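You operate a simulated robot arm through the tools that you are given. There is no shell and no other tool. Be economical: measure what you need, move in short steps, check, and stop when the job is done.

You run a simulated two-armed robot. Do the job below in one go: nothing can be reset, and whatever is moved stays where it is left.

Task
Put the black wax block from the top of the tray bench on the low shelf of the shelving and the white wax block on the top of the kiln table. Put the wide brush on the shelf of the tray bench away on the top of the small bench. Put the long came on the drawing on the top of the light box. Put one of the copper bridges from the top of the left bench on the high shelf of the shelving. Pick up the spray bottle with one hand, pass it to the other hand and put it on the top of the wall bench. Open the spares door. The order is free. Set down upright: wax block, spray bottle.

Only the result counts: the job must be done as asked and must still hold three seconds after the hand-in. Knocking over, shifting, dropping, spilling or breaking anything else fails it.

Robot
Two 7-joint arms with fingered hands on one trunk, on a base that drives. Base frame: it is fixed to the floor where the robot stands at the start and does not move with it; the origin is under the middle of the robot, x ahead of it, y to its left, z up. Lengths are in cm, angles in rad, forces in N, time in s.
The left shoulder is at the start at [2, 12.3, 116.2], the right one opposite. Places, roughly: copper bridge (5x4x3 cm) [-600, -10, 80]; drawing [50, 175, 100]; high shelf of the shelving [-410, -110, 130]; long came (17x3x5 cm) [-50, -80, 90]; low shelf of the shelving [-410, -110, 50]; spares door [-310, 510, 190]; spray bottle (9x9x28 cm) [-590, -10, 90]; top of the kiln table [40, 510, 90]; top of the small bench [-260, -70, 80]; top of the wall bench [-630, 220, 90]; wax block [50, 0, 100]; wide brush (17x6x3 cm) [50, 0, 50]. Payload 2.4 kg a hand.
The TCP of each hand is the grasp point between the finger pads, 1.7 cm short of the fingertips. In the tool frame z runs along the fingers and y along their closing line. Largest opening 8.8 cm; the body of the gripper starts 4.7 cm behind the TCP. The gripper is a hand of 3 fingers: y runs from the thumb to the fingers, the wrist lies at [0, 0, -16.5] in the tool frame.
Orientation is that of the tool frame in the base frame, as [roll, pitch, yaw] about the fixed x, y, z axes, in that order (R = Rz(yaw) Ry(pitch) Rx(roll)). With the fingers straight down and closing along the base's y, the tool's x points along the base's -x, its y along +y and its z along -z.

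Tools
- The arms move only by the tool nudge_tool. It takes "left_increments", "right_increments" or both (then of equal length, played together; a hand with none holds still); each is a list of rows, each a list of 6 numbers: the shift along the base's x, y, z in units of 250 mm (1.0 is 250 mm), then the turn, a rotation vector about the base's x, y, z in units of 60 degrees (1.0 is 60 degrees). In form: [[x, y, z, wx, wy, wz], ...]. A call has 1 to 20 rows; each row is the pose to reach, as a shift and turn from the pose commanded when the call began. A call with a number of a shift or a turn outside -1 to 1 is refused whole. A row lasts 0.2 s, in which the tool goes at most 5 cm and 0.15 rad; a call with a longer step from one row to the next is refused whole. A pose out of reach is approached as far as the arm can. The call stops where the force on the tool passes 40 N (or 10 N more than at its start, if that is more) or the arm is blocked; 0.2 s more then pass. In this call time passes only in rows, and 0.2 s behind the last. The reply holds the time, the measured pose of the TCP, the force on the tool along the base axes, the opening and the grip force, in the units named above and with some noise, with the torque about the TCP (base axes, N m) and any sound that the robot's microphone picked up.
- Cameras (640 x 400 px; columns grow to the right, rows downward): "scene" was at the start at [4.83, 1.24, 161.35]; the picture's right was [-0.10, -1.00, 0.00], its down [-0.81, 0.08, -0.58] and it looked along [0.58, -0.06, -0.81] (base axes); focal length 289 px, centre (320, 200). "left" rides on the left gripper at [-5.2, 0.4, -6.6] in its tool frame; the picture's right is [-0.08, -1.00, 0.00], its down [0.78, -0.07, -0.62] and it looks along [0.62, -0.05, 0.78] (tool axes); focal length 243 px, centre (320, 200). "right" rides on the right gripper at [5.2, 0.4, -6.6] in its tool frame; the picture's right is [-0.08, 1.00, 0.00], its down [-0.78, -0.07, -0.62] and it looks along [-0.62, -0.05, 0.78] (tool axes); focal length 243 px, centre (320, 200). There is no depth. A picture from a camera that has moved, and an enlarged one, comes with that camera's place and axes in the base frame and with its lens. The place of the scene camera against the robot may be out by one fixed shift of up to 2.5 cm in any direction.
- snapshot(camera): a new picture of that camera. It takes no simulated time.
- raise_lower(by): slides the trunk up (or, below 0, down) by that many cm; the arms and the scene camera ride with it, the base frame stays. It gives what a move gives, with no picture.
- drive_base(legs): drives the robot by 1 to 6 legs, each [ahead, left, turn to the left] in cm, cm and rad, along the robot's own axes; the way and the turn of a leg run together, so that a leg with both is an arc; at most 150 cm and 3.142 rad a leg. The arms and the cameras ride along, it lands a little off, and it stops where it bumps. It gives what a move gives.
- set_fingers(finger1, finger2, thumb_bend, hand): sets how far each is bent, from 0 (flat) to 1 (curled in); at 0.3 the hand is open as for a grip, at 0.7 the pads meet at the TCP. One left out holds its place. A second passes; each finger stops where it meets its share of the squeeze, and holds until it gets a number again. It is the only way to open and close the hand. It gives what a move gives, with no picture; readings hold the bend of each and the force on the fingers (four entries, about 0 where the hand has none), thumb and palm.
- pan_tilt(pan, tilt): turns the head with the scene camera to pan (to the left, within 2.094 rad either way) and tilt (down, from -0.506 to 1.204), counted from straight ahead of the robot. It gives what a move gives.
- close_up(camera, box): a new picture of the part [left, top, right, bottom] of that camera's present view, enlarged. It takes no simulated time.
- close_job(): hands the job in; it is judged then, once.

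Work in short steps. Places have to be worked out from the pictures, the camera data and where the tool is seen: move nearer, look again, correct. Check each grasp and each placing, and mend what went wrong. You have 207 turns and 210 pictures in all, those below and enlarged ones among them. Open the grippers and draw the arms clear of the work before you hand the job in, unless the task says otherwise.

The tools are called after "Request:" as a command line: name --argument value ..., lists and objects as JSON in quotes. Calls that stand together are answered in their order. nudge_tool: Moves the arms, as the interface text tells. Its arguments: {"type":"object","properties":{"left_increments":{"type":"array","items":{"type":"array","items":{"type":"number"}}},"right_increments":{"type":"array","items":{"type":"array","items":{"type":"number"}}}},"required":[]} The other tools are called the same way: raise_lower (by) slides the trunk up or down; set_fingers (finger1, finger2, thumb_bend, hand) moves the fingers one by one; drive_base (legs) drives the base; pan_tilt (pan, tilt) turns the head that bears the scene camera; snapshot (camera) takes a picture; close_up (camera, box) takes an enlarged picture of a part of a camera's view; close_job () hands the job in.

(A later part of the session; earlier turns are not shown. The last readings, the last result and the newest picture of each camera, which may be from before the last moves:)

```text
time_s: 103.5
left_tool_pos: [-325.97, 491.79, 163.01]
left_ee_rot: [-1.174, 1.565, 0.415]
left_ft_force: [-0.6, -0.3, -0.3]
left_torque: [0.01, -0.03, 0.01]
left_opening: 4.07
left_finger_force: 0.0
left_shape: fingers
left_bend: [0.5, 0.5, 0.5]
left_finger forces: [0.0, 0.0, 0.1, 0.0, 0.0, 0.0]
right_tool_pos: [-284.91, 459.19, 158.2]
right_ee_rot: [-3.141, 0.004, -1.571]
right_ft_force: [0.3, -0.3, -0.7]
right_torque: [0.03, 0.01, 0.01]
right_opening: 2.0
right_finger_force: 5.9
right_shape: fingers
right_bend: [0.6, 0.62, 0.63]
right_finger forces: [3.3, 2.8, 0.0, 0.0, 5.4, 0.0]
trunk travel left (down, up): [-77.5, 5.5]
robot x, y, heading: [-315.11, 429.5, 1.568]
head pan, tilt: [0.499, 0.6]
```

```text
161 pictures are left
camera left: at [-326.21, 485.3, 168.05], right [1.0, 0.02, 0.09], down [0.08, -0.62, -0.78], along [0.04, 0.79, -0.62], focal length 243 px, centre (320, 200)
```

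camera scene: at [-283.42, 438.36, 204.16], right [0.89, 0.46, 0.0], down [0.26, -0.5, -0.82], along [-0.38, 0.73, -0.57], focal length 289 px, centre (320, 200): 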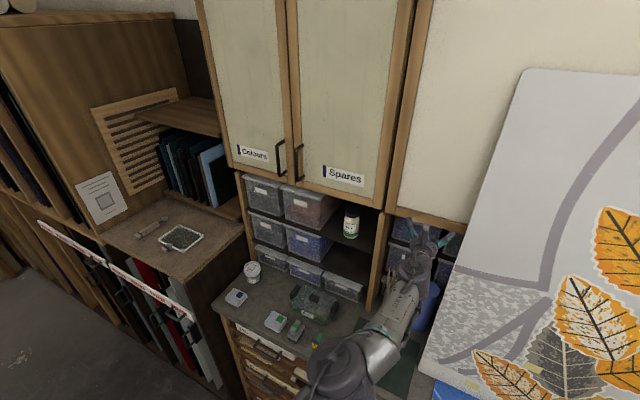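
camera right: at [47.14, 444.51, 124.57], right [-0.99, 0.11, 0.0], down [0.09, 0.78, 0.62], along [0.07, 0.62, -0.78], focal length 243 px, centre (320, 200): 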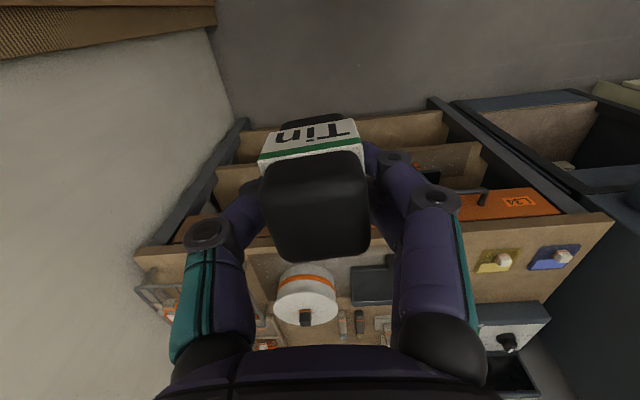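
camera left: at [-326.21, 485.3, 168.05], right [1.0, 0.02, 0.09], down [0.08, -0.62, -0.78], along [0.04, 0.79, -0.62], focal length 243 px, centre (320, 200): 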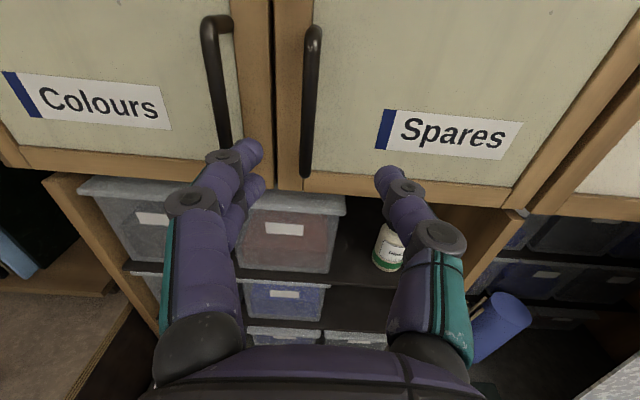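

The Spares handle bar is triangulated at x −326.9, y≈505, z 155–166.6. I centre the hand on it and drive the remaining 12.5 cm.

Request:
nudge_tool --left_increments '[[-0.036, 0, -0.08, 0, 0, 0]]'

Request:
drive_base --legs '[[8, 0, 0]]'

Request:
snapshot --camera "left"

```text
time_s: 103.9
left_tool_pos: [-326.78, 491.96, 160.81]
left_ee_rot: [-1.31, 1.564, 0.279]
left_ft_force: [-0.4, 0.3, 0.2]
left_torque: [0.03, 0.01, -0.01]
left_opening: 4.08
left_finger_force: 0.0
left_shape: fingers
left_bend: [0.5, 0.5, 0.5]
left_finger forces: [0.0, 0.0, 0.0, 0.0, 0.0, 0.0]
right_tool_pos: [-284.78, 459.23, 158.18]
right_ee_rot: [3.141, 0.002, -1.572]
right_ft_force: [0.3, -0.2, -1.1]
right_torque: [0.04, 0.01, 0.02]
right_opening: 2.02
right_finger_force: 6.2
right_shape: fingers
right_bend: [0.6, 0.62, 0.63]
right_finger forces: [3.3, 2.9, 0.1, 0.0, 5.5, 0.0]
trunk travel left (down, up): [-77.5, 5.5]
robot x, y, heading: [-315.04, 429.65, 1.57]
head pan, tilt: [0.499, 0.6]
```

```text
time_s: 105.0
left_tool_pos: [-326.77, 500.25, 160.72]
left_ee_rot: [-1.727, 1.564, -0.141]
left_ft_force: [0.3, -0.5, 0.2]
left_torque: [-0.01, -0.01, -0.01]
left_opening: 4.08
left_finger_force: 0.0
left_shape: fingers
left_bend: [0.5, 0.5, 0.5]
left_finger forces: [0.1, 0.1, 0.0, 0.0, 0.0, 0.0]
right_tool_pos: [-284.86, 467.47, 158.08]
right_ee_rot: [3.141, -0.001, -1.572]
right_ft_force: [-0.5, 0.7, -0.6]
right_torque: [-0.01, 0.01, -0.02]
right_opening: 1.99
right_finger_force: 6.1
right_shape: fingers
right_bend: [0.6, 0.62, 0.63]
right_finger forces: [3.4, 3.0, 0.0, 0.0, 5.6, 0.0]
trunk travel left (down, up): [-77.5, 5.5]
robot x, y, heading: [-314.74, 436.97, 1.57]
head pan, tilt: [0.499, 0.6]
```

```text
160 pictures are left
camera left: at [-327.09, 493.71, 165.83], right [1.0, 0.02, 0.09], down [0.08, -0.62, -0.78], along [0.04, 0.78, -0.62], focal length 243 px, centre (320, 200)
```

left: 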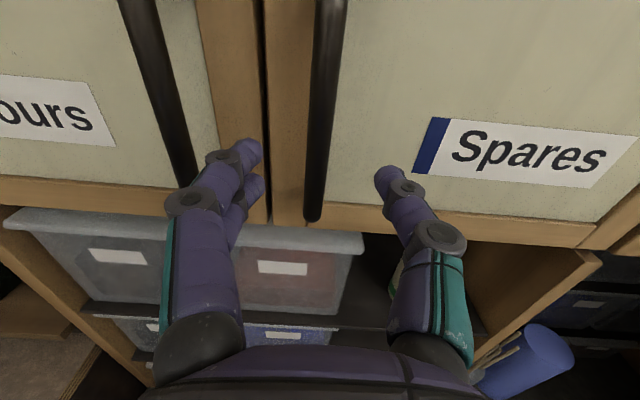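

Consistent: bar bottom at y≈505.3. I go the last 4.5 cm and close on the bar.

Request:
drive_base --legs '[[4.5, 0, 0]]'

Request:
snapshot --camera "left"

```text
time_s: 105.9
left_tool_pos: [-326.66, 504.07, 161.19]
left_ee_rot: [-0.884, 1.567, 0.704]
left_ft_force: [-0.1, -0.6, -0.3]
left_torque: [0.03, 0.0, -0.02]
left_opening: 4.03
left_finger_force: 0.1
left_shape: fingers
left_bend: [0.5, 0.5, 0.5]
left_finger forces: [0.0, 0.1, 0.0, 0.1, 0.0, 0.1]
right_tool_pos: [-284.74, 471.25, 158.17]
right_ee_rot: [3.138, 0.006, -1.573]
right_ft_force: [0.0, 0.6, -1.0]
right_torque: [-0.01, 0.04, 0.04]
right_opening: 2.0
right_finger_force: 5.6
right_shape: fingers
right_bend: [0.6, 0.62, 0.63]
right_finger forces: [3.4, 3.0, 0.1, 0.0, 5.5, 0.1]
trunk travel left (down, up): [-77.5, 5.5]
robot x, y, heading: [-315.03, 441.61, 1.571]
head pan, tilt: [0.499, 0.6]
```

```text
159 pictures are left
camera left: at [-326.99, 497.53, 166.09], right [1.0, 0.02, 0.09], down [0.08, -0.62, -0.78], along [0.04, 0.79, -0.62], focal length 243 px, centre (320, 200)
```

left: 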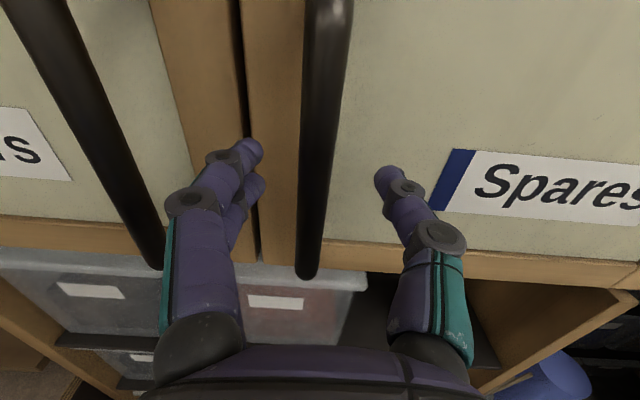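

The bar is between thumb and fingers. I close.

Request:
set_fingers --hand "left" --finger1 0.72 --finger2 0.72 --thumb_bend 0.72

Request:
snapshot --camera "left"

```text
time_s: 106.9
left_tool_pos: [-326.73, 504.84, 160.82]
left_ee_rot: [-1.814, 1.565, -0.227]
left_ft_force: [0.2, 2.5, -0.9]
left_torque: [0.0, 0.02, 0.02]
left_opening: 0.02
left_finger_force: 0.9
left_shape: fingers
left_bend: [0.71, 0.71, 0.72]
left_finger forces: [0.8, 0.7, 0.0, 0.0, 0.5, 0.0]
right_tool_pos: [-284.86, 472.0, 158.08]
right_ee_rot: [3.141, 0.002, -1.573]
right_ft_force: [-0.3, -0.5, -0.8]
right_torque: [0.03, 0.01, 0.03]
right_opening: 2.02
right_finger_force: 6.0
right_shape: fingers
right_bend: [0.6, 0.62, 0.63]
right_finger forces: [3.3, 2.9, 0.0, 0.0, 5.5, 0.0]
trunk travel left (down, up): [-77.5, 5.5]
robot x, y, heading: [-315.02, 441.99, 1.568]
head pan, tilt: [0.499, 0.6]
```

```text
158 pictures are left
camera left: at [-327.02, 498.25, 165.81], right [1.0, 0.02, 0.09], down [0.08, -0.62, -0.78], along [0.04, 0.78, -0.62], focal length 243 px, centre (320, 200)
```

left: 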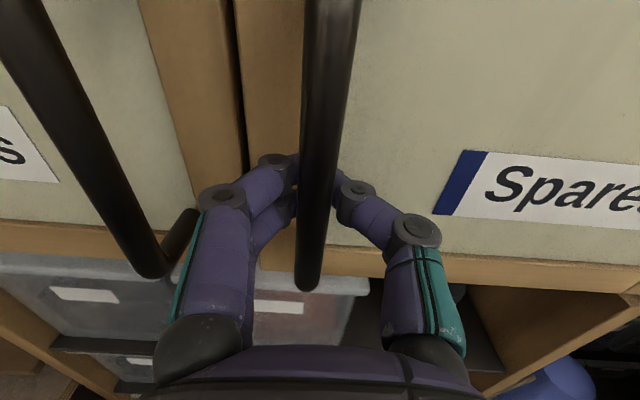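

The fingers closed behind the bar, hooking it. I pull the door along its arc by backing the base in small legs.

Request:
drive_base --legs '[[-7, -1, 0]]'

Request:
snapshot --camera "left"

```text
time_s: 107.9
left_tool_pos: [-325.75, 497.84, 160.64]
left_ee_rot: [-2.008, 1.567, -0.422]
left_ft_force: [5.3, 2.4, -2.6]
left_torque: [-0.03, 0.05, 0.03]
left_opening: 0.11
left_finger_force: 3.0
left_shape: fingers
left_bend: [0.72, 0.72, 0.67]
left_finger forces: [0.0, 0.1, 0.0, 0.1, 6.3, 0.0]
right_tool_pos: [-283.77, 464.97, 158.04]
right_ee_rot: [3.138, 0.0, -1.573]
right_ft_force: [-0.5, 0.2, -0.8]
right_torque: [0.01, 0.03, -0.04]
right_opening: 2.0
right_finger_force: 5.7
right_shape: fingers
right_bend: [0.6, 0.62, 0.63]
right_finger forces: [3.4, 2.9, 0.0, 0.0, 5.4, 0.0]
trunk travel left (down, up): [-77.5, 5.5]
robot x, y, heading: [-313.93, 434.74, 1.565]
head pan, tilt: [0.499, 0.6]
```

```text
157 pictures are left
camera left: at [-325.94, 491.34, 165.76], right [1.0, 0.02, 0.09], down [0.08, -0.62, -0.78], along [0.04, 0.78, -0.62], focal length 243 px, centre (320, 200)
```

left: 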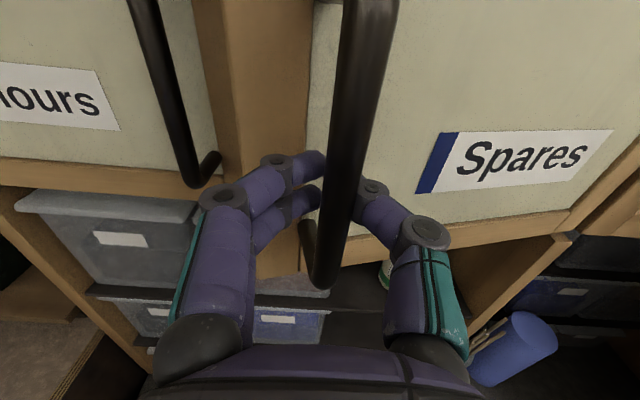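

The door follows. I continue pulling, curving more to the right.

Request:
drive_base --legs '[[-6.5, -3, 0]]'

Request:
snapshot --camera "left"

```text
time_s: 108.9
left_tool_pos: [-322.55, 491.55, 160.74]
left_ee_rot: [-1.938, 1.569, -0.353]
left_ft_force: [8.1, 6.4, 2.0]
left_torque: [0.01, 0.0, 0.06]
left_opening: 0.59
left_finger_force: 4.9
left_shape: fingers
left_bend: [0.72, 0.72, 0.64]
left_finger forces: [0.0, 0.0, 0.0, 0.1, 9.6, 0.1]
right_tool_pos: [-280.67, 458.67, 157.97]
right_ee_rot: [3.141, 0.0, -1.572]
right_ft_force: [-0.5, 0.1, 0.2]
right_torque: [0.02, 0.02, 0.01]
right_opening: 2.02
right_finger_force: 6.0
right_shape: fingers
right_bend: [0.6, 0.62, 0.63]
right_finger forces: [3.4, 2.8, 0.0, 0.0, 5.5, 0.0]
trunk travel left (down, up): [-77.5, 5.5]
robot x, y, heading: [-310.99, 428.31, 1.57]
head pan, tilt: [0.499, 0.6]
```

```text
156 pictures are left
camera left: at [-322.81, 484.96, 165.78], right [1.0, 0.01, 0.09], down [0.08, -0.62, -0.78], along [0.04, 0.78, -0.62], focal length 243 px, centre (320, 200)
```

left: 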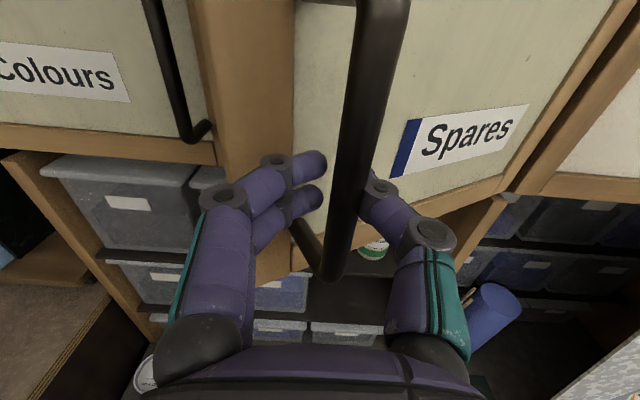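

About 28° open; the bar presses on the thumb, so I turn the hand with the door (about +0.3 rad) and keep curving.

Request:
nudge_tool --left_increments '[[0.03, 0, 0, 0, 0, 0.12], [0.05, 0, 0, 0, 0, 0.24], [0.05, 0, 0, 0, 0, 0.3]]'

Request:
drive_base --legs '[[-6.5, -4.5, 0]]'

Request:
snapshot --camera "left"

```text
time_s: 109.7
left_tool_pos: [-322.65, 490.44, 161.28]
left_ee_rot: [-1.153, 1.563, 0.746]
left_ft_force: [10.4, 6.5, 9.2]
left_torque: [0.16, -0.17, -0.05]
left_opening: 1.32
left_finger_force: 6.6
left_shape: fingers
left_bend: [0.72, 0.72, 0.61]
left_finger forces: [0.0, 0.1, 0.0, 0.0, 12.2, 0.0]
left hand out of reach, approached as far as the arm can: row 1, 2, 3
right_tool_pos: [-280.12, 458.62, 157.84]
right_ee_rot: [3.136, -0.001, -1.574]
right_ft_force: [-0.2, 0.4, -0.6]
right_torque: [0.0, -0.01, 0.01]
right_opening: 2.02
right_finger_force: 6.4
right_shape: fingers
right_bend: [0.6, 0.62, 0.63]
right_finger forces: [3.5, 2.9, 0.0, 0.0, 5.6, 0.0]
trunk travel left (down, up): [-77.5, 5.5]
robot x, y, heading: [-310.82, 428.26, 1.567]
head pan, tilt: [0.499, 0.6]
```

```text
time_s: 110.8
left_tool_pos: [-319.25, 483.89, 160.98]
left_ee_rot: [-1.943, 1.563, -0.039]
left_ft_force: [-0.4, -1.0, 0.4]
left_torque: [-0.01, -0.01, 0.01]
left_opening: 0.0
left_finger_force: 0.0
left_shape: fingers
left_bend: [0.72, 0.72, 0.72]
left_finger forces: [0.1, 0.0, 0.0, 0.0, 0.0, 0.1]
right_tool_pos: [-276.44, 452.14, 158.12]
right_ee_rot: [-3.139, -0.003, -1.57]
right_ft_force: [0.3, 0.1, -0.5]
right_torque: [-0.01, -0.02, 0.0]
right_opening: 2.02
right_finger_force: 5.7
right_shape: fingers
right_bend: [0.6, 0.62, 0.63]
right_finger forces: [3.4, 2.9, 0.1, 0.0, 5.5, 0.0]
trunk travel left (down, up): [-77.5, 5.5]
robot x, y, heading: [-306.38, 422.01, 1.57]
head pan, tilt: [0.499, 0.6]
```

```text
155 pictures are left
camera left: at [-317.5, 477.65, 166.0], right [0.94, 0.33, 0.09], down [0.27, -0.57, -0.78], along [-0.2, 0.76, -0.62], focal length 243 px, centre (320, 200)
```

left: 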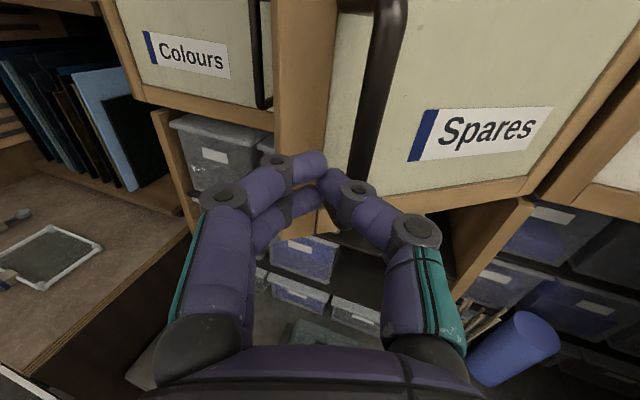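

The bar slipped out, but the door stays about 35° open. I'll now push it from inside: hand straight again, move left of the free edge (≈[−323, 492]), forward, then push right. First strafe left and look.

Request:
nudge_tool --left_increments '[[-0.03, 0, 0, 0, 0, -0.12], [-0.05, 0, 0, 0, 0, -0.24], [-0.05, 0, 0, 0, 0, -0.3]]'

Request:
drive_base --legs '[[0, 10, 0]]'

Request:
snapshot --camera "left"

Request:
snapshot --camera "scene"

```text
time_s: 111.5
left_tool_pos: [-320.45, 483.74, 161.1]
left_ee_rot: [-1.672, 1.561, -0.083]
left_ft_force: [0.7, 0.1, 0.3]
left_torque: [0.0, 0.03, -0.01]
left_opening: 0.01
left_finger_force: 0.1
left_shape: fingers
left_bend: [0.72, 0.72, 0.72]
left_finger forces: [0.0, 0.1, 0.0, 0.0, 0.1, 0.0]
left hand out of reach, approached as far as the arm can: row 2
right_tool_pos: [-276.25, 451.88, 158.14]
right_ee_rot: [-3.141, 0.0, -1.57]
right_ft_force: [-0.6, 0.7, -0.8]
right_torque: [0.03, 0.0, -0.01]
right_opening: 2.01
right_finger_force: 6.1
right_shape: fingers
right_bend: [0.6, 0.62, 0.63]
right_finger forces: [3.4, 2.9, 0.0, 0.1, 5.5, 0.1]
trunk travel left (down, up): [-77.5, 5.5]
robot x, y, heading: [-306.3, 421.76, 1.566]
head pan, tilt: [0.499, 0.6]
```

```text
time_s: 112.7
left_tool_pos: [-330.45, 483.75, 160.98]
left_ee_rot: [-1.695, 1.566, -0.104]
left_ft_force: [1.0, 0.3, -0.4]
left_torque: [-0.01, 0.01, -0.01]
left_opening: 0.0
left_finger_force: 0.0
left_shape: fingers
left_bend: [0.72, 0.72, 0.72]
left_finger forces: [0.1, 0.1, 0.0, 0.0, 0.0, 0.0]
right_tool_pos: [-286.37, 451.89, 158.05]
right_ee_rot: [-3.141, -0.001, -1.571]
right_ft_force: [0.2, 0.3, 0.4]
right_torque: [0.02, -0.04, 0.0]
right_opening: 2.01
right_finger_force: 5.2
right_shape: fingers
right_bend: [0.6, 0.62, 0.63]
right_finger forces: [3.4, 2.9, 0.0, 0.0, 5.5, 0.0]
trunk travel left (down, up): [-77.5, 5.5]
robot x, y, heading: [-316.09, 421.54, 1.566]
head pan, tilt: [0.499, 0.6]
```

```text
154 pictures are left
camera left: at [-330.65, 477.23, 166.11], right [1.0, 0.02, 0.09], down [0.08, -0.62, -0.78], along [0.04, 0.78, -0.62], focal length 243 px, centre (320, 200)
```

left: 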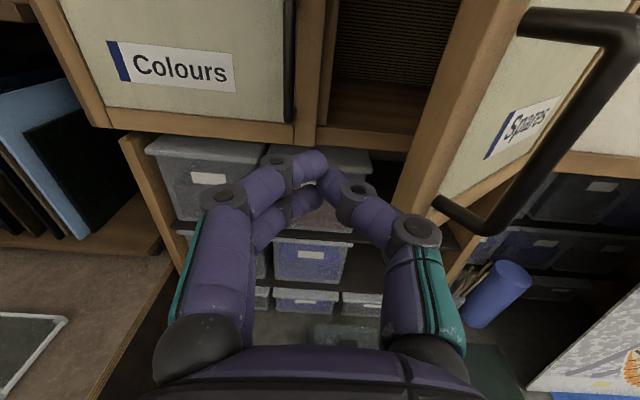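

```text
153 pictures are left
camera scene: at [-321.03, 429.6, 204.16], right [0.88, 0.48, 0.0], down [0.27, -0.5, -0.82], along [-0.4, 0.72, -0.57], focal length 289 px, centre (320, 200)
```

scene: 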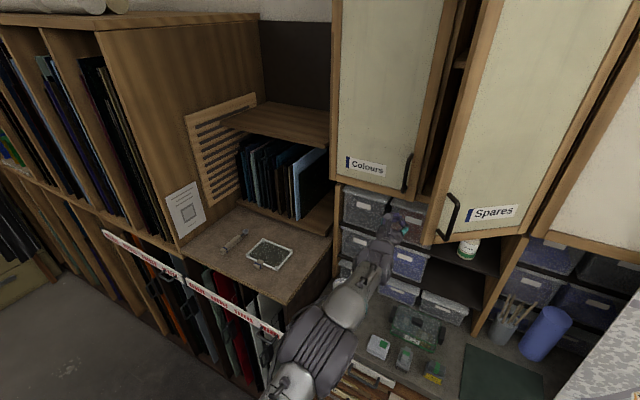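

The door stands ~35° open with its free edge near x −321; the hand is left of it. I advance 13 cm and then strafe right to push it open.

Request:
drive_base --legs '[[13, 0, 0]]'

Request:
snapshot --camera "left"

```text
time_s: 114.0
left_tool_pos: [-330.42, 496.66, 161.2]
left_ee_rot: [-1.564, 1.566, 0.024]
left_ft_force: [-0.5, -0.5, -0.2]
left_torque: [0.0, 0.02, -0.01]
left_opening: 0.01
left_finger_force: 0.1
left_shape: fingers
left_bend: [0.72, 0.72, 0.72]
left_finger forces: [0.0, 0.0, 0.1, 0.0, 0.0, 0.1]
right_tool_pos: [-286.27, 464.79, 157.97]
right_ee_rot: [3.14, 0.0, -1.569]
right_ft_force: [-0.5, -0.5, -0.5]
right_torque: [0.0, 0.06, 0.01]
right_opening: 1.99
right_finger_force: 6.1
right_shape: fingers
right_bend: [0.6, 0.62, 0.63]
right_finger forces: [3.5, 2.9, 0.0, 0.0, 5.4, 0.0]
trunk travel left (down, up): [-77.5, 5.5]
robot x, y, heading: [-316.18, 434.68, 1.57]
head pan, tilt: [0.499, 0.6]
```

```text
152 pictures are left
camera left: at [-330.6, 490.07, 166.15], right [1.0, 0.02, 0.09], down [0.08, -0.62, -0.78], along [0.04, 0.78, -0.62], focal length 243 px, centre (320, 200)
```

left: 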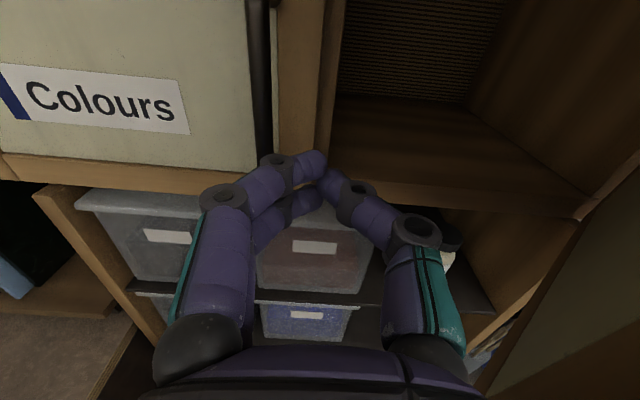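

I see the cabinet's inside; the door's inner face is to the right of the hand. I push right.

Request:
drive_base --legs '[[0, -10, 0], [-4, -8, 0]]'

Request:
snapshot --camera "left"

Request:
snapshot --camera "scene"

```text
time_s: 114.9
left_tool_pos: [-326.17, 496.85, 160.93]
left_ee_rot: [-2.382, 1.565, -0.78]
left_ft_force: [0.3, 0.1, 0.0]
left_torque: [0.02, 0.01, 0.01]
left_opening: 0.01
left_finger_force: 0.2
left_shape: fingers
left_bend: [0.72, 0.72, 0.72]
left_finger forces: [0.0, 0.0, 0.1, 0.0, 0.0, 0.4]
right_tool_pos: [-281.46, 465.08, 157.92]
right_ee_rot: [3.139, -0.003, -1.57]
right_ft_force: [1.0, -0.1, -0.5]
right_torque: [0.01, 0.0, 0.05]
right_opening: 2.01
right_finger_force: 6.0
right_shape: fingers
right_bend: [0.6, 0.62, 0.63]
right_finger forces: [3.5, 3.0, 0.1, 0.0, 5.4, 0.0]
trunk travel left (down, up): [-77.5, 5.5]
robot x, y, heading: [-311.8, 434.61, 1.575]
head pan, tilt: [0.499, 0.6]
stopped in leg 1: the force on the tool passed its limit at 60 N (the readings are from after the stop); the commanded pose is now the measured one
```

```text
151 pictures are left
camera left: at [-326.27, 490.34, 166.02], right [1.0, 0.03, 0.09], down [0.09, -0.62, -0.78], along [0.03, 0.78, -0.62], focal length 243 px, centre (320, 200)
```

left: 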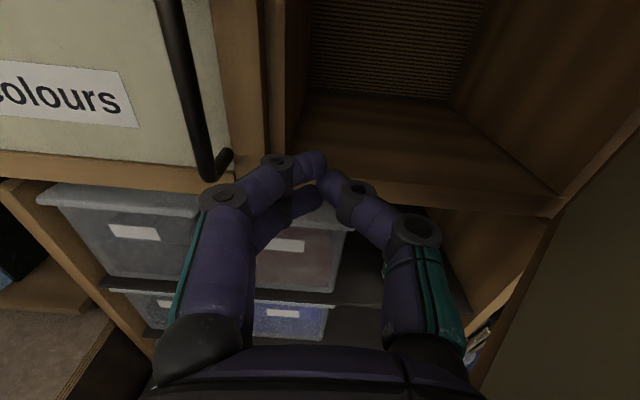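

```text
150 pictures are left
camera scene: at [-315.93, 442.72, 204.16], right [0.88, 0.48, 0.0], down [0.27, -0.5, -0.82], along [-0.4, 0.72, -0.57], focal length 289 px, centre (320, 200)
```

scene: 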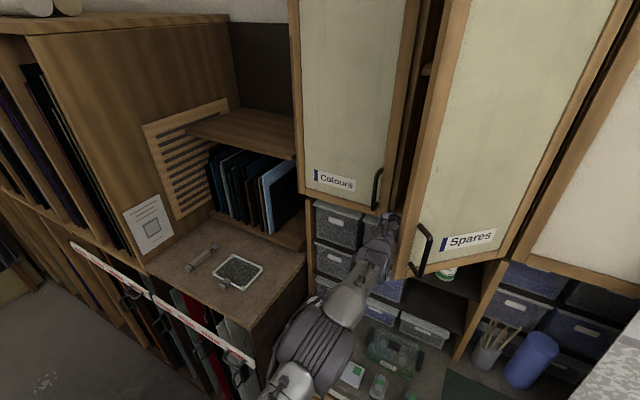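

The base pushed too abruptly (60 N) and stopped, though the door's still fine. I push gently with the arm in 1 cm rows instead.

Request:
nudge_tool --left_increments '[[0.03, 0, 0, 0, 0, 0], [0.06, -0.01, 0, 0, 0, 0], [0.09, -0.03, 0, 0, 0, 0], [0.12, -0.05, 0, 0, 0, 0], [0.15, -0.07, 0, 0, 0, 0], [0.18, -0.1, 0, 0, 0, 0], [0.21, -0.12, 0, 0, 0, 0], [0.24, -0.14, 0, 0, 0, 0], [0.27, -0.16, 0, 0, 0, 0], [0.3, -0.18, 0, 0, 0, 0]]'

Request:
snapshot --camera "scene"

```text
time_s: 117.1
left_tool_pos: [-318.81, 492.05, 160.85]
left_ee_rot: [-2.035, 1.563, -0.435]
left_ft_force: [-0.2, -0.9, -0.3]
left_torque: [0.01, 0.0, -0.04]
left_opening: 0.02
left_finger_force: 0.1
left_shape: fingers
left_bend: [0.72, 0.72, 0.72]
left_finger forces: [0.0, 0.0, 0.0, 0.0, 0.0, 0.7]
right_tool_pos: [-281.78, 464.93, 158.08]
right_ee_rot: [3.141, 0.001, -1.57]
right_ft_force: [-0.3, 0.6, -1.1]
right_torque: [-0.01, -0.02, 0.03]
right_opening: 2.0
right_finger_force: 5.6
right_shape: fingers
right_bend: [0.6, 0.62, 0.63]
right_finger forces: [3.4, 2.8, 0.0, 0.0, 5.5, 0.1]
trunk travel left (down, up): [-77.5, 5.5]
robot x, y, heading: [-311.78, 435.05, 1.569]
head pan, tilt: [0.499, 0.6]
```

```text
149 pictures are left
camera scene: at [-316.44, 442.51, 204.16], right [0.88, 0.48, 0.0], down [0.27, -0.5, -0.82], along [-0.4, 0.72, -0.57], focal length 289 px, centre (320, 200)
```

scene: 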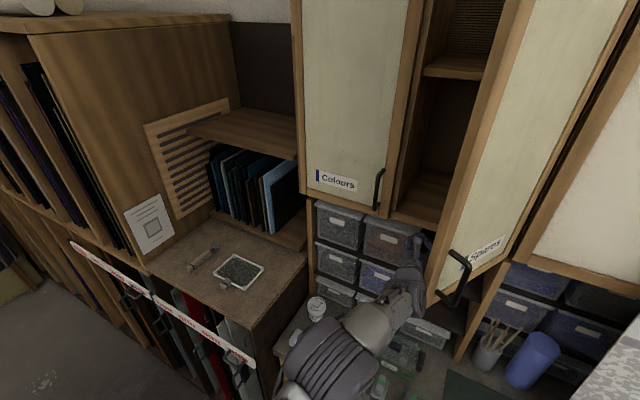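

It works; the door is now about 55° open. I continue the gentle push.

Request:
nudge_tool --left_increments '[[0.03, -0.02, 0, 0, 0, 0], [0.06, -0.04, 0, 0, 0, 0], [0.09, -0.06, 0, 0, 0, 0], [0.12, -0.08, 0, 0, 0, 0], [0.15, -0.1, 0, 0, 0, 0], [0.18, -0.12, 0, 0, 0, 0], [0.21, -0.14, 0, 0, 0, 0], [0.24, -0.15, 0, 0, 0, 0], [0.27, -0.16, 0, 0, 0, 0], [0.3, -0.16, 0, 0, 0, 0], [0.33, -0.16, 0, 0, 0, 0], [0.36, -0.16, 0, 0, 0, 0]]'

Request:
snapshot --camera "scene"

Request:
snapshot --camera "left"

```text
time_s: 119.7
left_tool_pos: [-309.68, 488.19, 160.88]
left_ee_rot: [-1.969, 1.565, -0.367]
left_ft_force: [-1.0, 0.4, -0.2]
left_torque: [0.0, -0.01, -0.08]
left_opening: 0.03
left_finger_force: 0.1
left_shape: fingers
left_bend: [0.72, 0.72, 0.72]
left_finger forces: [0.0, 0.1, 0.0, 0.0, 0.0, 0.5]
right_tool_pos: [-281.75, 464.87, 157.99]
right_ee_rot: [3.139, 0.0, -1.569]
right_ft_force: [0.0, -0.3, 0.5]
right_torque: [-0.01, -0.03, 0.02]
right_opening: 2.01
right_finger_force: 6.1
right_shape: fingers
right_bend: [0.6, 0.62, 0.63]
right_finger forces: [3.4, 2.9, 0.1, 0.0, 5.5, 0.0]
trunk travel left (down, up): [-77.5, 5.5]
robot x, y, heading: [-312.03, 434.52, 1.578]
head pan, tilt: [0.499, 0.6]
```

```text
148 pictures are left
camera scene: at [-316.42, 442.51, 204.16], right [0.88, 0.48, 0.0], down [0.27, -0.5, -0.82], along [-0.4, 0.72, -0.57], focal length 289 px, centre (320, 200)
```

scene: 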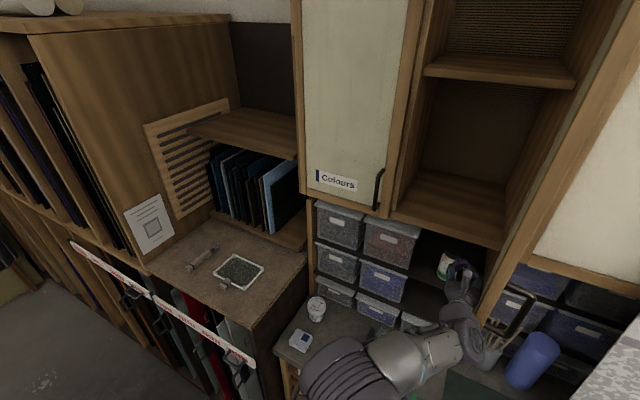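

```text
147 pictures are left
camera left: at [-310.08, 481.66, 166.02], right [1.0, 0.03, 0.09], down [0.09, -0.62, -0.78], along [0.03, 0.78, -0.62], focal length 243 px, centre (320, 200)
```

left: 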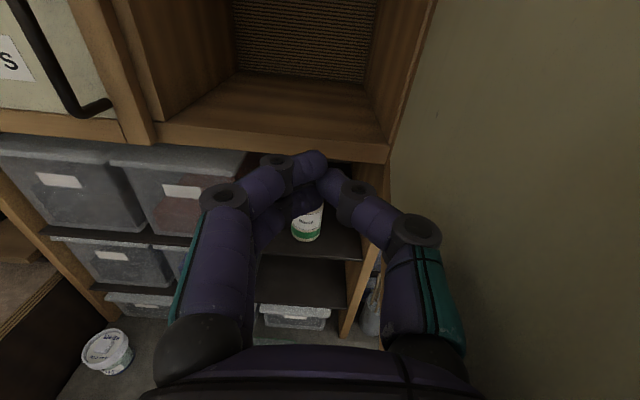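

The door is ~85–90° open. I move the hand off it and back the robot away straight.

Request:
nudge_tool --left_increments '[[-0.06, 0, 0, 0, 0, 0], [-0.14, 0, 0, 0, 0, 0]]'

Request:
drive_base --legs '[[-30, 0, 0]]'

Request:
raise_lower --by -40

Request:
pan_tilt --pan 0.0 --tilt 0.0

Request:
snapshot --camera "scene"

Request:
pan_tilt --pan 2.05 --tilt 0.45

Request:
snapshot --camera "scene"

```text
time_s: 120.3
left_tool_pos: [-313.52, 488.18, 161.06]
left_ee_rot: [-2.042, 1.564, -0.444]
left_ft_force: [-0.7, 0.8, 0.1]
left_torque: [0.0, 0.03, -0.01]
left_opening: 0.0
left_finger_force: 0.1
left_shape: fingers
left_bend: [0.72, 0.72, 0.72]
left_finger forces: [0.0, 0.0, 0.0, 0.1, 0.1, 0.1]
right_tool_pos: [-281.94, 464.92, 157.99]
right_ee_rot: [-3.14, -0.001, -1.571]
right_ft_force: [-0.5, 0.1, -0.4]
right_torque: [0.0, 0.02, -0.01]
right_opening: 2.02
right_finger_force: 6.0
right_shape: fingers
right_bend: [0.6, 0.62, 0.63]
right_finger forces: [3.3, 2.9, 0.0, 0.0, 5.5, 0.1]
trunk travel left (down, up): [-77.5, 5.5]
robot x, y, heading: [-311.68, 435.0, 1.571]
head pan, tilt: [0.499, 0.6]
```

```text
time_s: 122.4
left_tool_pos: [-313.56, 458.36, 160.95]
left_ee_rot: [-2.082, 1.562, -0.477]
left_ft_force: [1.1, 0.5, -0.4]
left_torque: [-0.01, 0.01, 0.0]
left_opening: 0.0
left_finger_force: 0.0
left_shape: fingers
left_bend: [0.72, 0.72, 0.72]
left_finger forces: [0.1, 0.1, 0.0, 0.1, 0.0, 0.1]
right_tool_pos: [-281.89, 435.16, 158.04]
right_ee_rot: [3.141, 0.0, -1.566]
right_ft_force: [0.3, -0.1, -1.3]
right_torque: [0.01, 0.01, 0.03]
right_opening: 2.02
right_finger_force: 5.3
right_shape: fingers
right_bend: [0.6, 0.62, 0.63]
right_finger forces: [3.5, 2.9, 0.0, 0.0, 5.5, 0.0]
trunk travel left (down, up): [-77.5, 5.5]
robot x, y, heading: [-311.96, 404.9, 1.572]
head pan, tilt: [0.499, 0.6]
```

```text
time_s: 126.2
left_tool_pos: [-313.41, 458.41, 121.03]
left_ee_rot: [-2.027, 1.564, -0.425]
left_ft_force: [1.1, 0.7, -0.7]
left_torque: [-0.04, -0.01, 0.03]
left_opening: 0.01
left_finger_force: 0.1
left_shape: fingers
left_bend: [0.72, 0.72, 0.72]
left_finger forces: [0.0, 0.0, 0.0, 0.0, 0.0, 0.0]
right_tool_pos: [-281.81, 435.12, 118.04]
right_ee_rot: [3.139, -0.001, -1.568]
right_ft_force: [-0.3, 0.0, 0.0]
right_torque: [0.0, 0.01, 0.01]
right_opening: 2.01
right_finger_force: 6.0
right_shape: fingers
right_bend: [0.6, 0.62, 0.63]
right_finger forces: [3.3, 2.9, 0.0, 0.1, 5.5, 0.1]
trunk travel left (down, up): [-37.5, 45.5]
robot x, y, heading: [-311.4, 404.65, 1.575]
head pan, tilt: [0.499, 0.6]
```

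```text
time_s: 127.2
left_tool_pos: [-313.48, 458.21, 121.09]
left_ee_rot: [-2.039, 1.563, -0.436]
left_ft_force: [-0.1, 0.9, -0.2]
left_torque: [-0.01, -0.01, 0.02]
left_opening: 0.0
left_finger_force: 0.1
left_shape: fingers
left_bend: [0.72, 0.72, 0.72]
left_finger forces: [0.1, 0.0, 0.0, 0.0, 0.1, 0.1]
right_tool_pos: [-281.75, 435.08, 118.06]
right_ee_rot: [3.139, 0.001, -1.568]
right_ft_force: [-0.3, 0.0, -0.4]
right_torque: [0.01, -0.02, 0.0]
right_opening: 2.0
right_finger_force: 6.3
right_shape: fingers
right_bend: [0.6, 0.62, 0.63]
right_finger forces: [3.4, 2.9, 0.1, 0.1, 5.4, 0.0]
trunk travel left (down, up): [-37.5, 45.5]
robot x, y, heading: [-311.75, 404.88, 1.574]
head pan, tilt: [0.0, 0.0]
```

```text
146 pictures are left
camera scene: at [-312.16, 413.87, 169.68], right [1.0, 0.0, 0.0], down [0.0, 0.0, -1.0], along [0.0, 1.0, 0.0], focal length 289 px, centre (320, 200)
```

scene: 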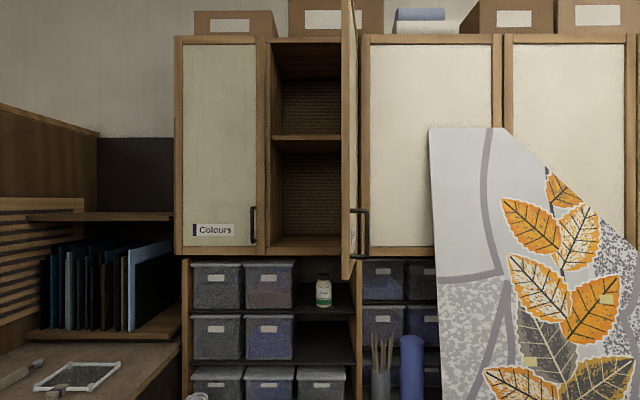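

```text
time_s: 129.2
left_tool_pos: [-313.49, 458.29, 121.07]
left_ee_rot: [-2.034, 1.562, -0.432]
left_ft_force: [-0.3, 0.3, 0.8]
left_torque: [-0.03, 0.01, 0.01]
left_opening: 0.0
left_finger_force: 0.1
left_shape: fingers
left_bend: [0.72, 0.72, 0.72]
left_finger forces: [0.0, 0.0, 0.0, 0.0, 0.0, 0.0]
right_tool_pos: [-281.76, 435.07, 118.02]
right_ee_rot: [3.14, -0.001, -1.568]
right_ft_force: [0.0, 0.3, -0.6]
right_torque: [0.03, 0.03, -0.03]
right_opening: 2.0
right_finger_force: 6.0
right_shape: fingers
right_bend: [0.6, 0.62, 0.63]
right_finger forces: [3.3, 3.0, 0.0, 0.0, 5.6, 0.1]
trunk travel left (down, up): [-37.5, 45.5]
robot x, y, heading: [-311.52, 405.08, 1.573]
head pan, tilt: [2.051, 0.45]
```

```text
145 pictures are left
camera scene: at [-320.26, 400.59, 165.52], right [-0.46, 0.89, 0.0], down [0.39, 0.2, -0.9], along [-0.8, -0.42, -0.43], focal length 289 px, centre (320, 200)
```

scene: 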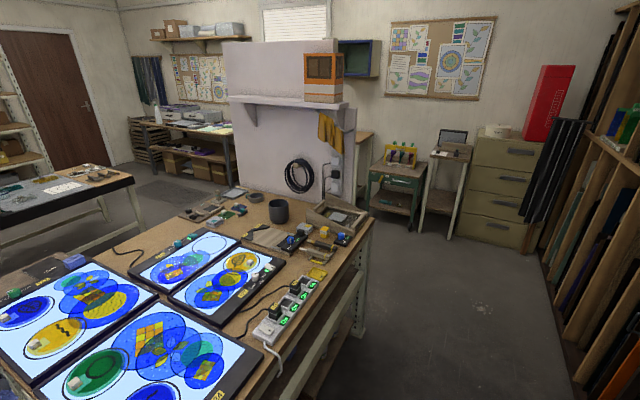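

The door is open ~88°. Now towards the shelving at [−410, −110]; I look to the rear right for the aisle south.

Request:
pan_tilt --pan -2.09 --tilt 0.45

Request:
snapshot --camera "scene"

```text
time_s: 132.5
left_tool_pos: [-313.54, 458.29, 121.08]
left_ee_rot: [-2.039, 1.564, -0.434]
left_ft_force: [0.2, -0.1, 0.0]
left_torque: [-0.01, 0.0, 0.01]
left_opening: 0.0
left_finger_force: 0.0
left_shape: fingers
left_bend: [0.72, 0.72, 0.72]
left_finger forces: [0.0, 0.1, 0.1, 0.0, 0.0, 0.0]
right_tool_pos: [-281.75, 435.11, 118.08]
right_ee_rot: [3.14, 0.0, -1.567]
right_ft_force: [0.0, -0.3, -0.7]
right_torque: [0.0, 0.04, 0.0]
right_opening: 2.0
right_finger_force: 5.7
right_shape: fingers
right_bend: [0.6, 0.62, 0.63]
right_finger forces: [3.3, 2.9, 0.1, 0.1, 5.5, 0.0]
trunk travel left (down, up): [-37.5, 45.5]
robot x, y, heading: [-311.91, 404.87, 1.573]
head pan, tilt: [-2.089, 0.45]
```

```text
144 pictures are left
camera scene: at [-304.12, 400.34, 165.52], right [-0.49, -0.87, 0.0], down [-0.38, 0.21, -0.9], along [0.78, -0.44, -0.44], focal length 289 px, centre (320, 200)
```

scene: 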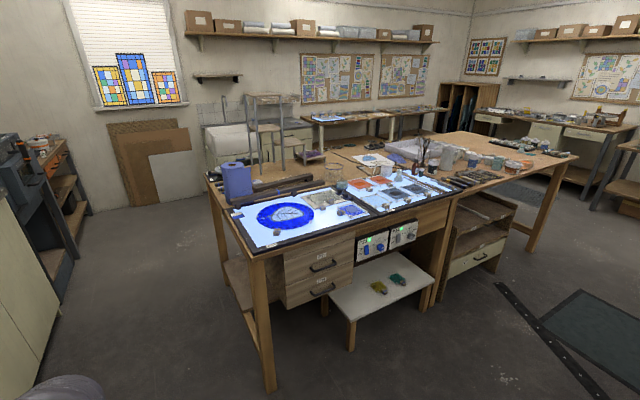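

Table 1 occupies x −203…−105; table 2 lies west. The aisle seems to be around x≈−260. I fold the left hand back to pointing down, then shift right and look south.

Request:
nudge_tool --left_increments '[[0, -0.06, 0.0, -0.14, 0, 0], [0, -0.12, 0.0, -0.28, 0, 0], [0, -0.18, 0.0, -0.42, 0, 0], [0, -0.24, 0.0, -0.56, 0, 0], [0, -0.3, 0.0, -0.7, 0, 0], [0, -0.36, 0.0, -0.75, 0, 0]]'

Request:
nudge_tool --left_increments '[[0, -0.06, 0.0, -0.14, 0, 0], [0, -0.12, 0.0, -0.28, 0, 0], [0, -0.18, 0.0, -0.42, 0, 0], [0, -0.24, 0.0, -0.56, 0, 0], [0, -0.3, 0.0, -0.7, 0, 0], [0, -0.36, 0.0, -0.75, 0, 0]]'

Request:
drive_base --legs '[[10, -50, 0], [0, 0, -1.571]]'

Request:
pan_tilt --pan -1.57 --tilt 0.5

Request:
snapshot --camera "scene"

```text
time_s: 133.9
left_tool_pos: [-313.57, 449.25, 120.9]
left_ee_rot: [3.116, 0.78, -1.563]
left_ft_force: [-0.4, 0.0, -0.1]
left_torque: [0.01, -0.02, 0.0]
left_opening: 0.0
left_finger_force: 0.1
left_shape: fingers
left_bend: [0.72, 0.72, 0.72]
left_finger forces: [0.0, 0.1, 0.1, 0.0, 0.1, 0.0]
right_tool_pos: [-281.75, 435.08, 118.17]
right_ee_rot: [3.14, -0.002, -1.567]
right_ft_force: [-0.6, 0.1, -0.5]
right_torque: [0.05, 0.02, -0.02]
right_opening: 2.02
right_finger_force: 5.4
right_shape: fingers
right_bend: [0.6, 0.62, 0.63]
right_finger forces: [3.4, 2.9, 0.0, 0.1, 5.5, 0.0]
trunk travel left (down, up): [-37.5, 45.5]
robot x, y, heading: [-311.71, 404.67, 1.575]
head pan, tilt: [-2.089, 0.45]
```

```text
time_s: 135.3
left_tool_pos: [-313.52, 440.28, 121.1]
left_ee_rot: [3.107, -0.005, -1.564]
left_ft_force: [0.3, -0.9, -0.4]
left_torque: [0.01, 0.0, 0.01]
left_opening: 0.03
left_finger_force: 0.1
left_shape: fingers
left_bend: [0.72, 0.72, 0.72]
left_finger forces: [0.0, 0.0, 0.0, 0.0, 0.1, 0.0]
right_tool_pos: [-281.74, 435.13, 117.96]
right_ee_rot: [-3.141, 0.0, -1.566]
right_ft_force: [0.1, 0.0, 0.4]
right_torque: [-0.05, 0.01, 0.01]
right_opening: 2.02
right_finger_force: 5.8
right_shape: fingers
right_bend: [0.6, 0.62, 0.63]
right_finger forces: [3.5, 2.9, 0.1, 0.0, 5.6, 0.0]
trunk travel left (down, up): [-37.5, 45.5]
robot x, y, heading: [-311.81, 404.85, 1.574]
head pan, tilt: [-2.089, 0.45]
```

```text
time_s: 142.1
left_tool_pos: [-225.66, 417.81, 121.05]
left_ee_rot: [3.108, -0.003, -3.112]
left_ft_force: [0.7, 0.6, -0.3]
left_torque: [0.0, -0.01, 0.02]
left_opening: 0.0
left_finger_force: 0.0
left_shape: fingers
left_bend: [0.72, 0.72, 0.72]
left_finger forces: [0.0, 0.1, 0.0, 0.0, 0.0, 0.0]
right_tool_pos: [-230.08, 385.96, 118.14]
right_ee_rot: [3.14, 0.001, -3.112]
right_ft_force: [0.2, 0.1, -0.5]
right_torque: [0.01, 0.03, 0.01]
right_opening: 2.01
right_finger_force: 6.2
right_shape: fingers
right_bend: [0.6, 0.62, 0.63]
right_finger forces: [3.1, 3.2, 0.1, 0.1, 5.4, 0.1]
trunk travel left (down, up): [-37.5, 45.5]
robot x, y, heading: [-261.1, 415.52, 0.028]
head pan, tilt: [-2.089, 0.45]
```

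```text
time_s: 143.1
left_tool_pos: [-225.81, 417.79, 121.09]
left_ee_rot: [3.109, -0.002, -3.11]
left_ft_force: [0.0, 0.4, -0.7]
left_torque: [-0.02, -0.03, -0.01]
left_opening: 0.0
left_finger_force: 0.0
left_shape: fingers
left_bend: [0.72, 0.72, 0.72]
left_finger forces: [0.1, 0.0, 0.0, 0.0, 0.0, 0.0]
right_tool_pos: [-230.2, 386.11, 118.05]
right_ee_rot: [3.139, 0.0, -3.115]
right_ft_force: [-0.4, 0.8, -0.6]
right_torque: [0.01, -0.01, 0.01]
right_opening: 1.98
right_finger_force: 5.9
right_shape: fingers
right_bend: [0.6, 0.62, 0.63]
right_finger forces: [3.2, 3.2, 0.0, 0.0, 5.4, 0.0]
trunk travel left (down, up): [-37.5, 45.5]
robot x, y, heading: [-260.85, 415.09, 0.026]
head pan, tilt: [-1.571, 0.499]
```

```text
143 pictures are left
camera scene: at [-263.28, 407.99, 165.07], right [-1.0, -0.03, 0.0], down [-0.01, 0.48, -0.88], along [0.02, -0.88, -0.48], focal length 289 px, centre (320, 200)
```

scene: 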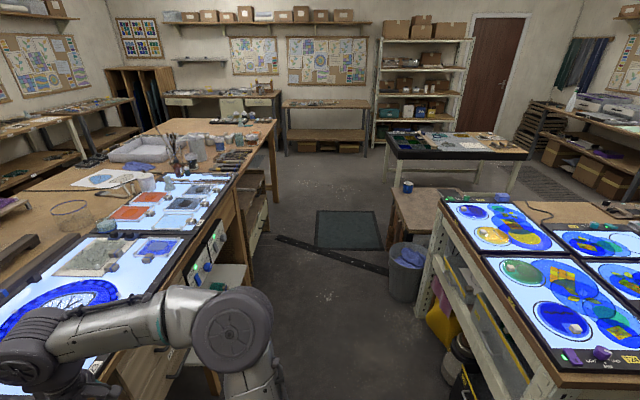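

I see the aisle south with a black strip on the floor (cable cover?), a bin and a mat; the shelving is at the back right and the small bench straight back. I zoom in on the strip and the shelving.

Request:
close_up --camera "scene" --box '[230, 190, 440, 321]'

Request:
close_up --camera "scene" --box '[270, 20, 530, 182]'

```text
3.05 times, centred on (335, 256) of scene
camera zoom: at [-263.28, 407.99, 165.07], right [-1.0, -0.03, 0.0], down [-0.01, 0.48, -0.88], along [0.02, -0.88, -0.48], focal length 880 px, centre (274, 31)
```

zoom: 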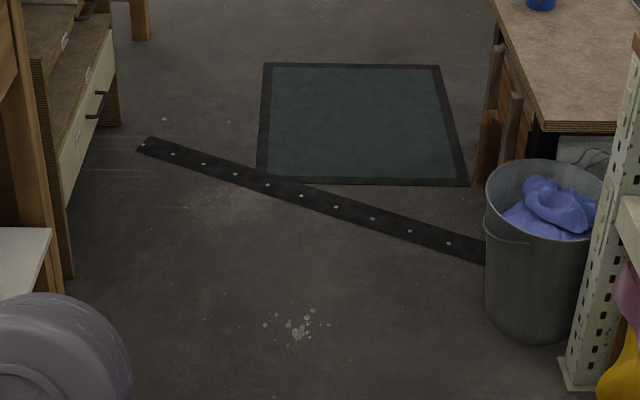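

```text
2.46 times, centred on (400, 101) of scene
camera zoom: at [-263.28, 407.99, 165.07], right [-1.0, -0.03, 0.0], down [-0.01, 0.48, -0.88], along [0.02, -0.88, -0.48], focal length 711 px, centre (123, 444)
```

zoom: 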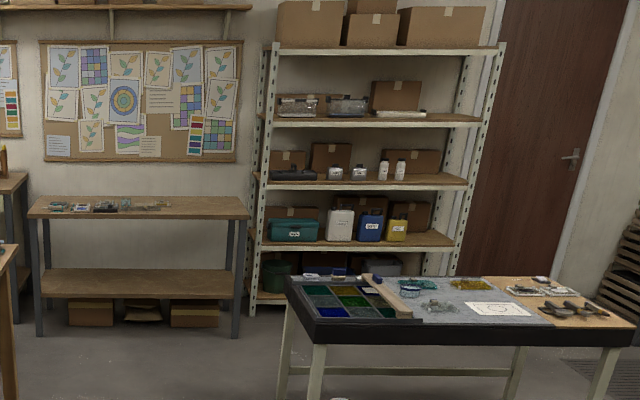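

The strip is a flat bolted floor cover; the aisle is x −208…−314. I turn to face south and drive down it at x≈−261.

Request:
drive_base --legs '[[0, 0, -1.597], [130, 0, 0]]'

Request:
pan_tilt --pan 0.0 --tilt 0.7

Request:
snapshot --camera "scene"

```text
time_s: 153.5
left_tool_pos: [-259.31, 249.8, 121.07]
left_ee_rot: [3.109, -0.003, 1.566]
left_ft_force: [1.4, 0.6, 0.1]
left_torque: [0.04, -0.01, -0.02]
left_opening: 0.0
left_finger_force: 0.1
left_shape: fingers
left_bend: [0.72, 0.72, 0.72]
left_finger forces: [0.0, 0.1, 0.0, 0.0, 0.0, 0.1]
right_tool_pos: [-290.96, 255.47, 118.0]
right_ee_rot: [3.141, -0.001, 1.562]
right_ft_force: [0.6, 0.5, 0.1]
right_torque: [-0.03, 0.01, 0.01]
right_opening: 1.97
right_finger_force: 6.2
right_shape: fingers
right_bend: [0.6, 0.62, 0.63]
right_finger forces: [3.1, 3.6, 0.0, 0.1, 5.4, 0.1]
trunk travel left (down, up): [-37.5, 45.5]
robot x, y, heading: [-260.41, 285.14, -1.581]
head pan, tilt: [-1.571, 0.499]
```

```text
time_s: 155.1
left_tool_pos: [-259.32, 249.88, 121.04]
left_ee_rot: [3.108, -0.004, 1.566]
left_ft_force: [-0.9, -0.9, -1.0]
left_torque: [0.01, 0.01, 0.01]
left_opening: 0.0
left_finger_force: 0.1
left_shape: fingers
left_bend: [0.72, 0.72, 0.72]
left_finger forces: [0.0, 0.0, 0.0, 0.0, 0.0, 0.0]
right_tool_pos: [-290.96, 255.48, 118.03]
right_ee_rot: [3.14, 0.0, 1.562]
right_ft_force: [-0.4, -0.2, -0.4]
right_torque: [0.02, 0.0, 0.02]
right_opening: 1.99
right_finger_force: 5.9
right_shape: fingers
right_bend: [0.6, 0.62, 0.63]
right_finger forces: [3.0, 3.5, 0.0, 0.0, 5.3, 0.1]
trunk travel left (down, up): [-37.5, 45.5]
robot x, y, heading: [-260.94, 285.3, -1.58]
head pan, tilt: [0.0, 0.7]
```

```text
140 pictures are left
camera scene: at [-261.23, 280.74, 163.3], right [-1.0, 0.01, 0.0], down [0.01, 0.64, -0.76], along [-0.01, -0.76, -0.64], focal length 289 px, centre (320, 200)
```

scene: 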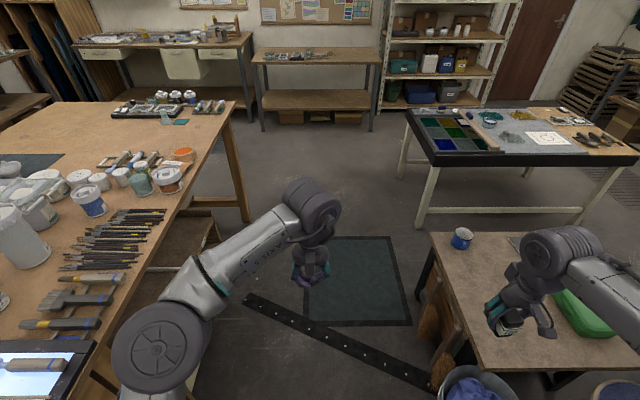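

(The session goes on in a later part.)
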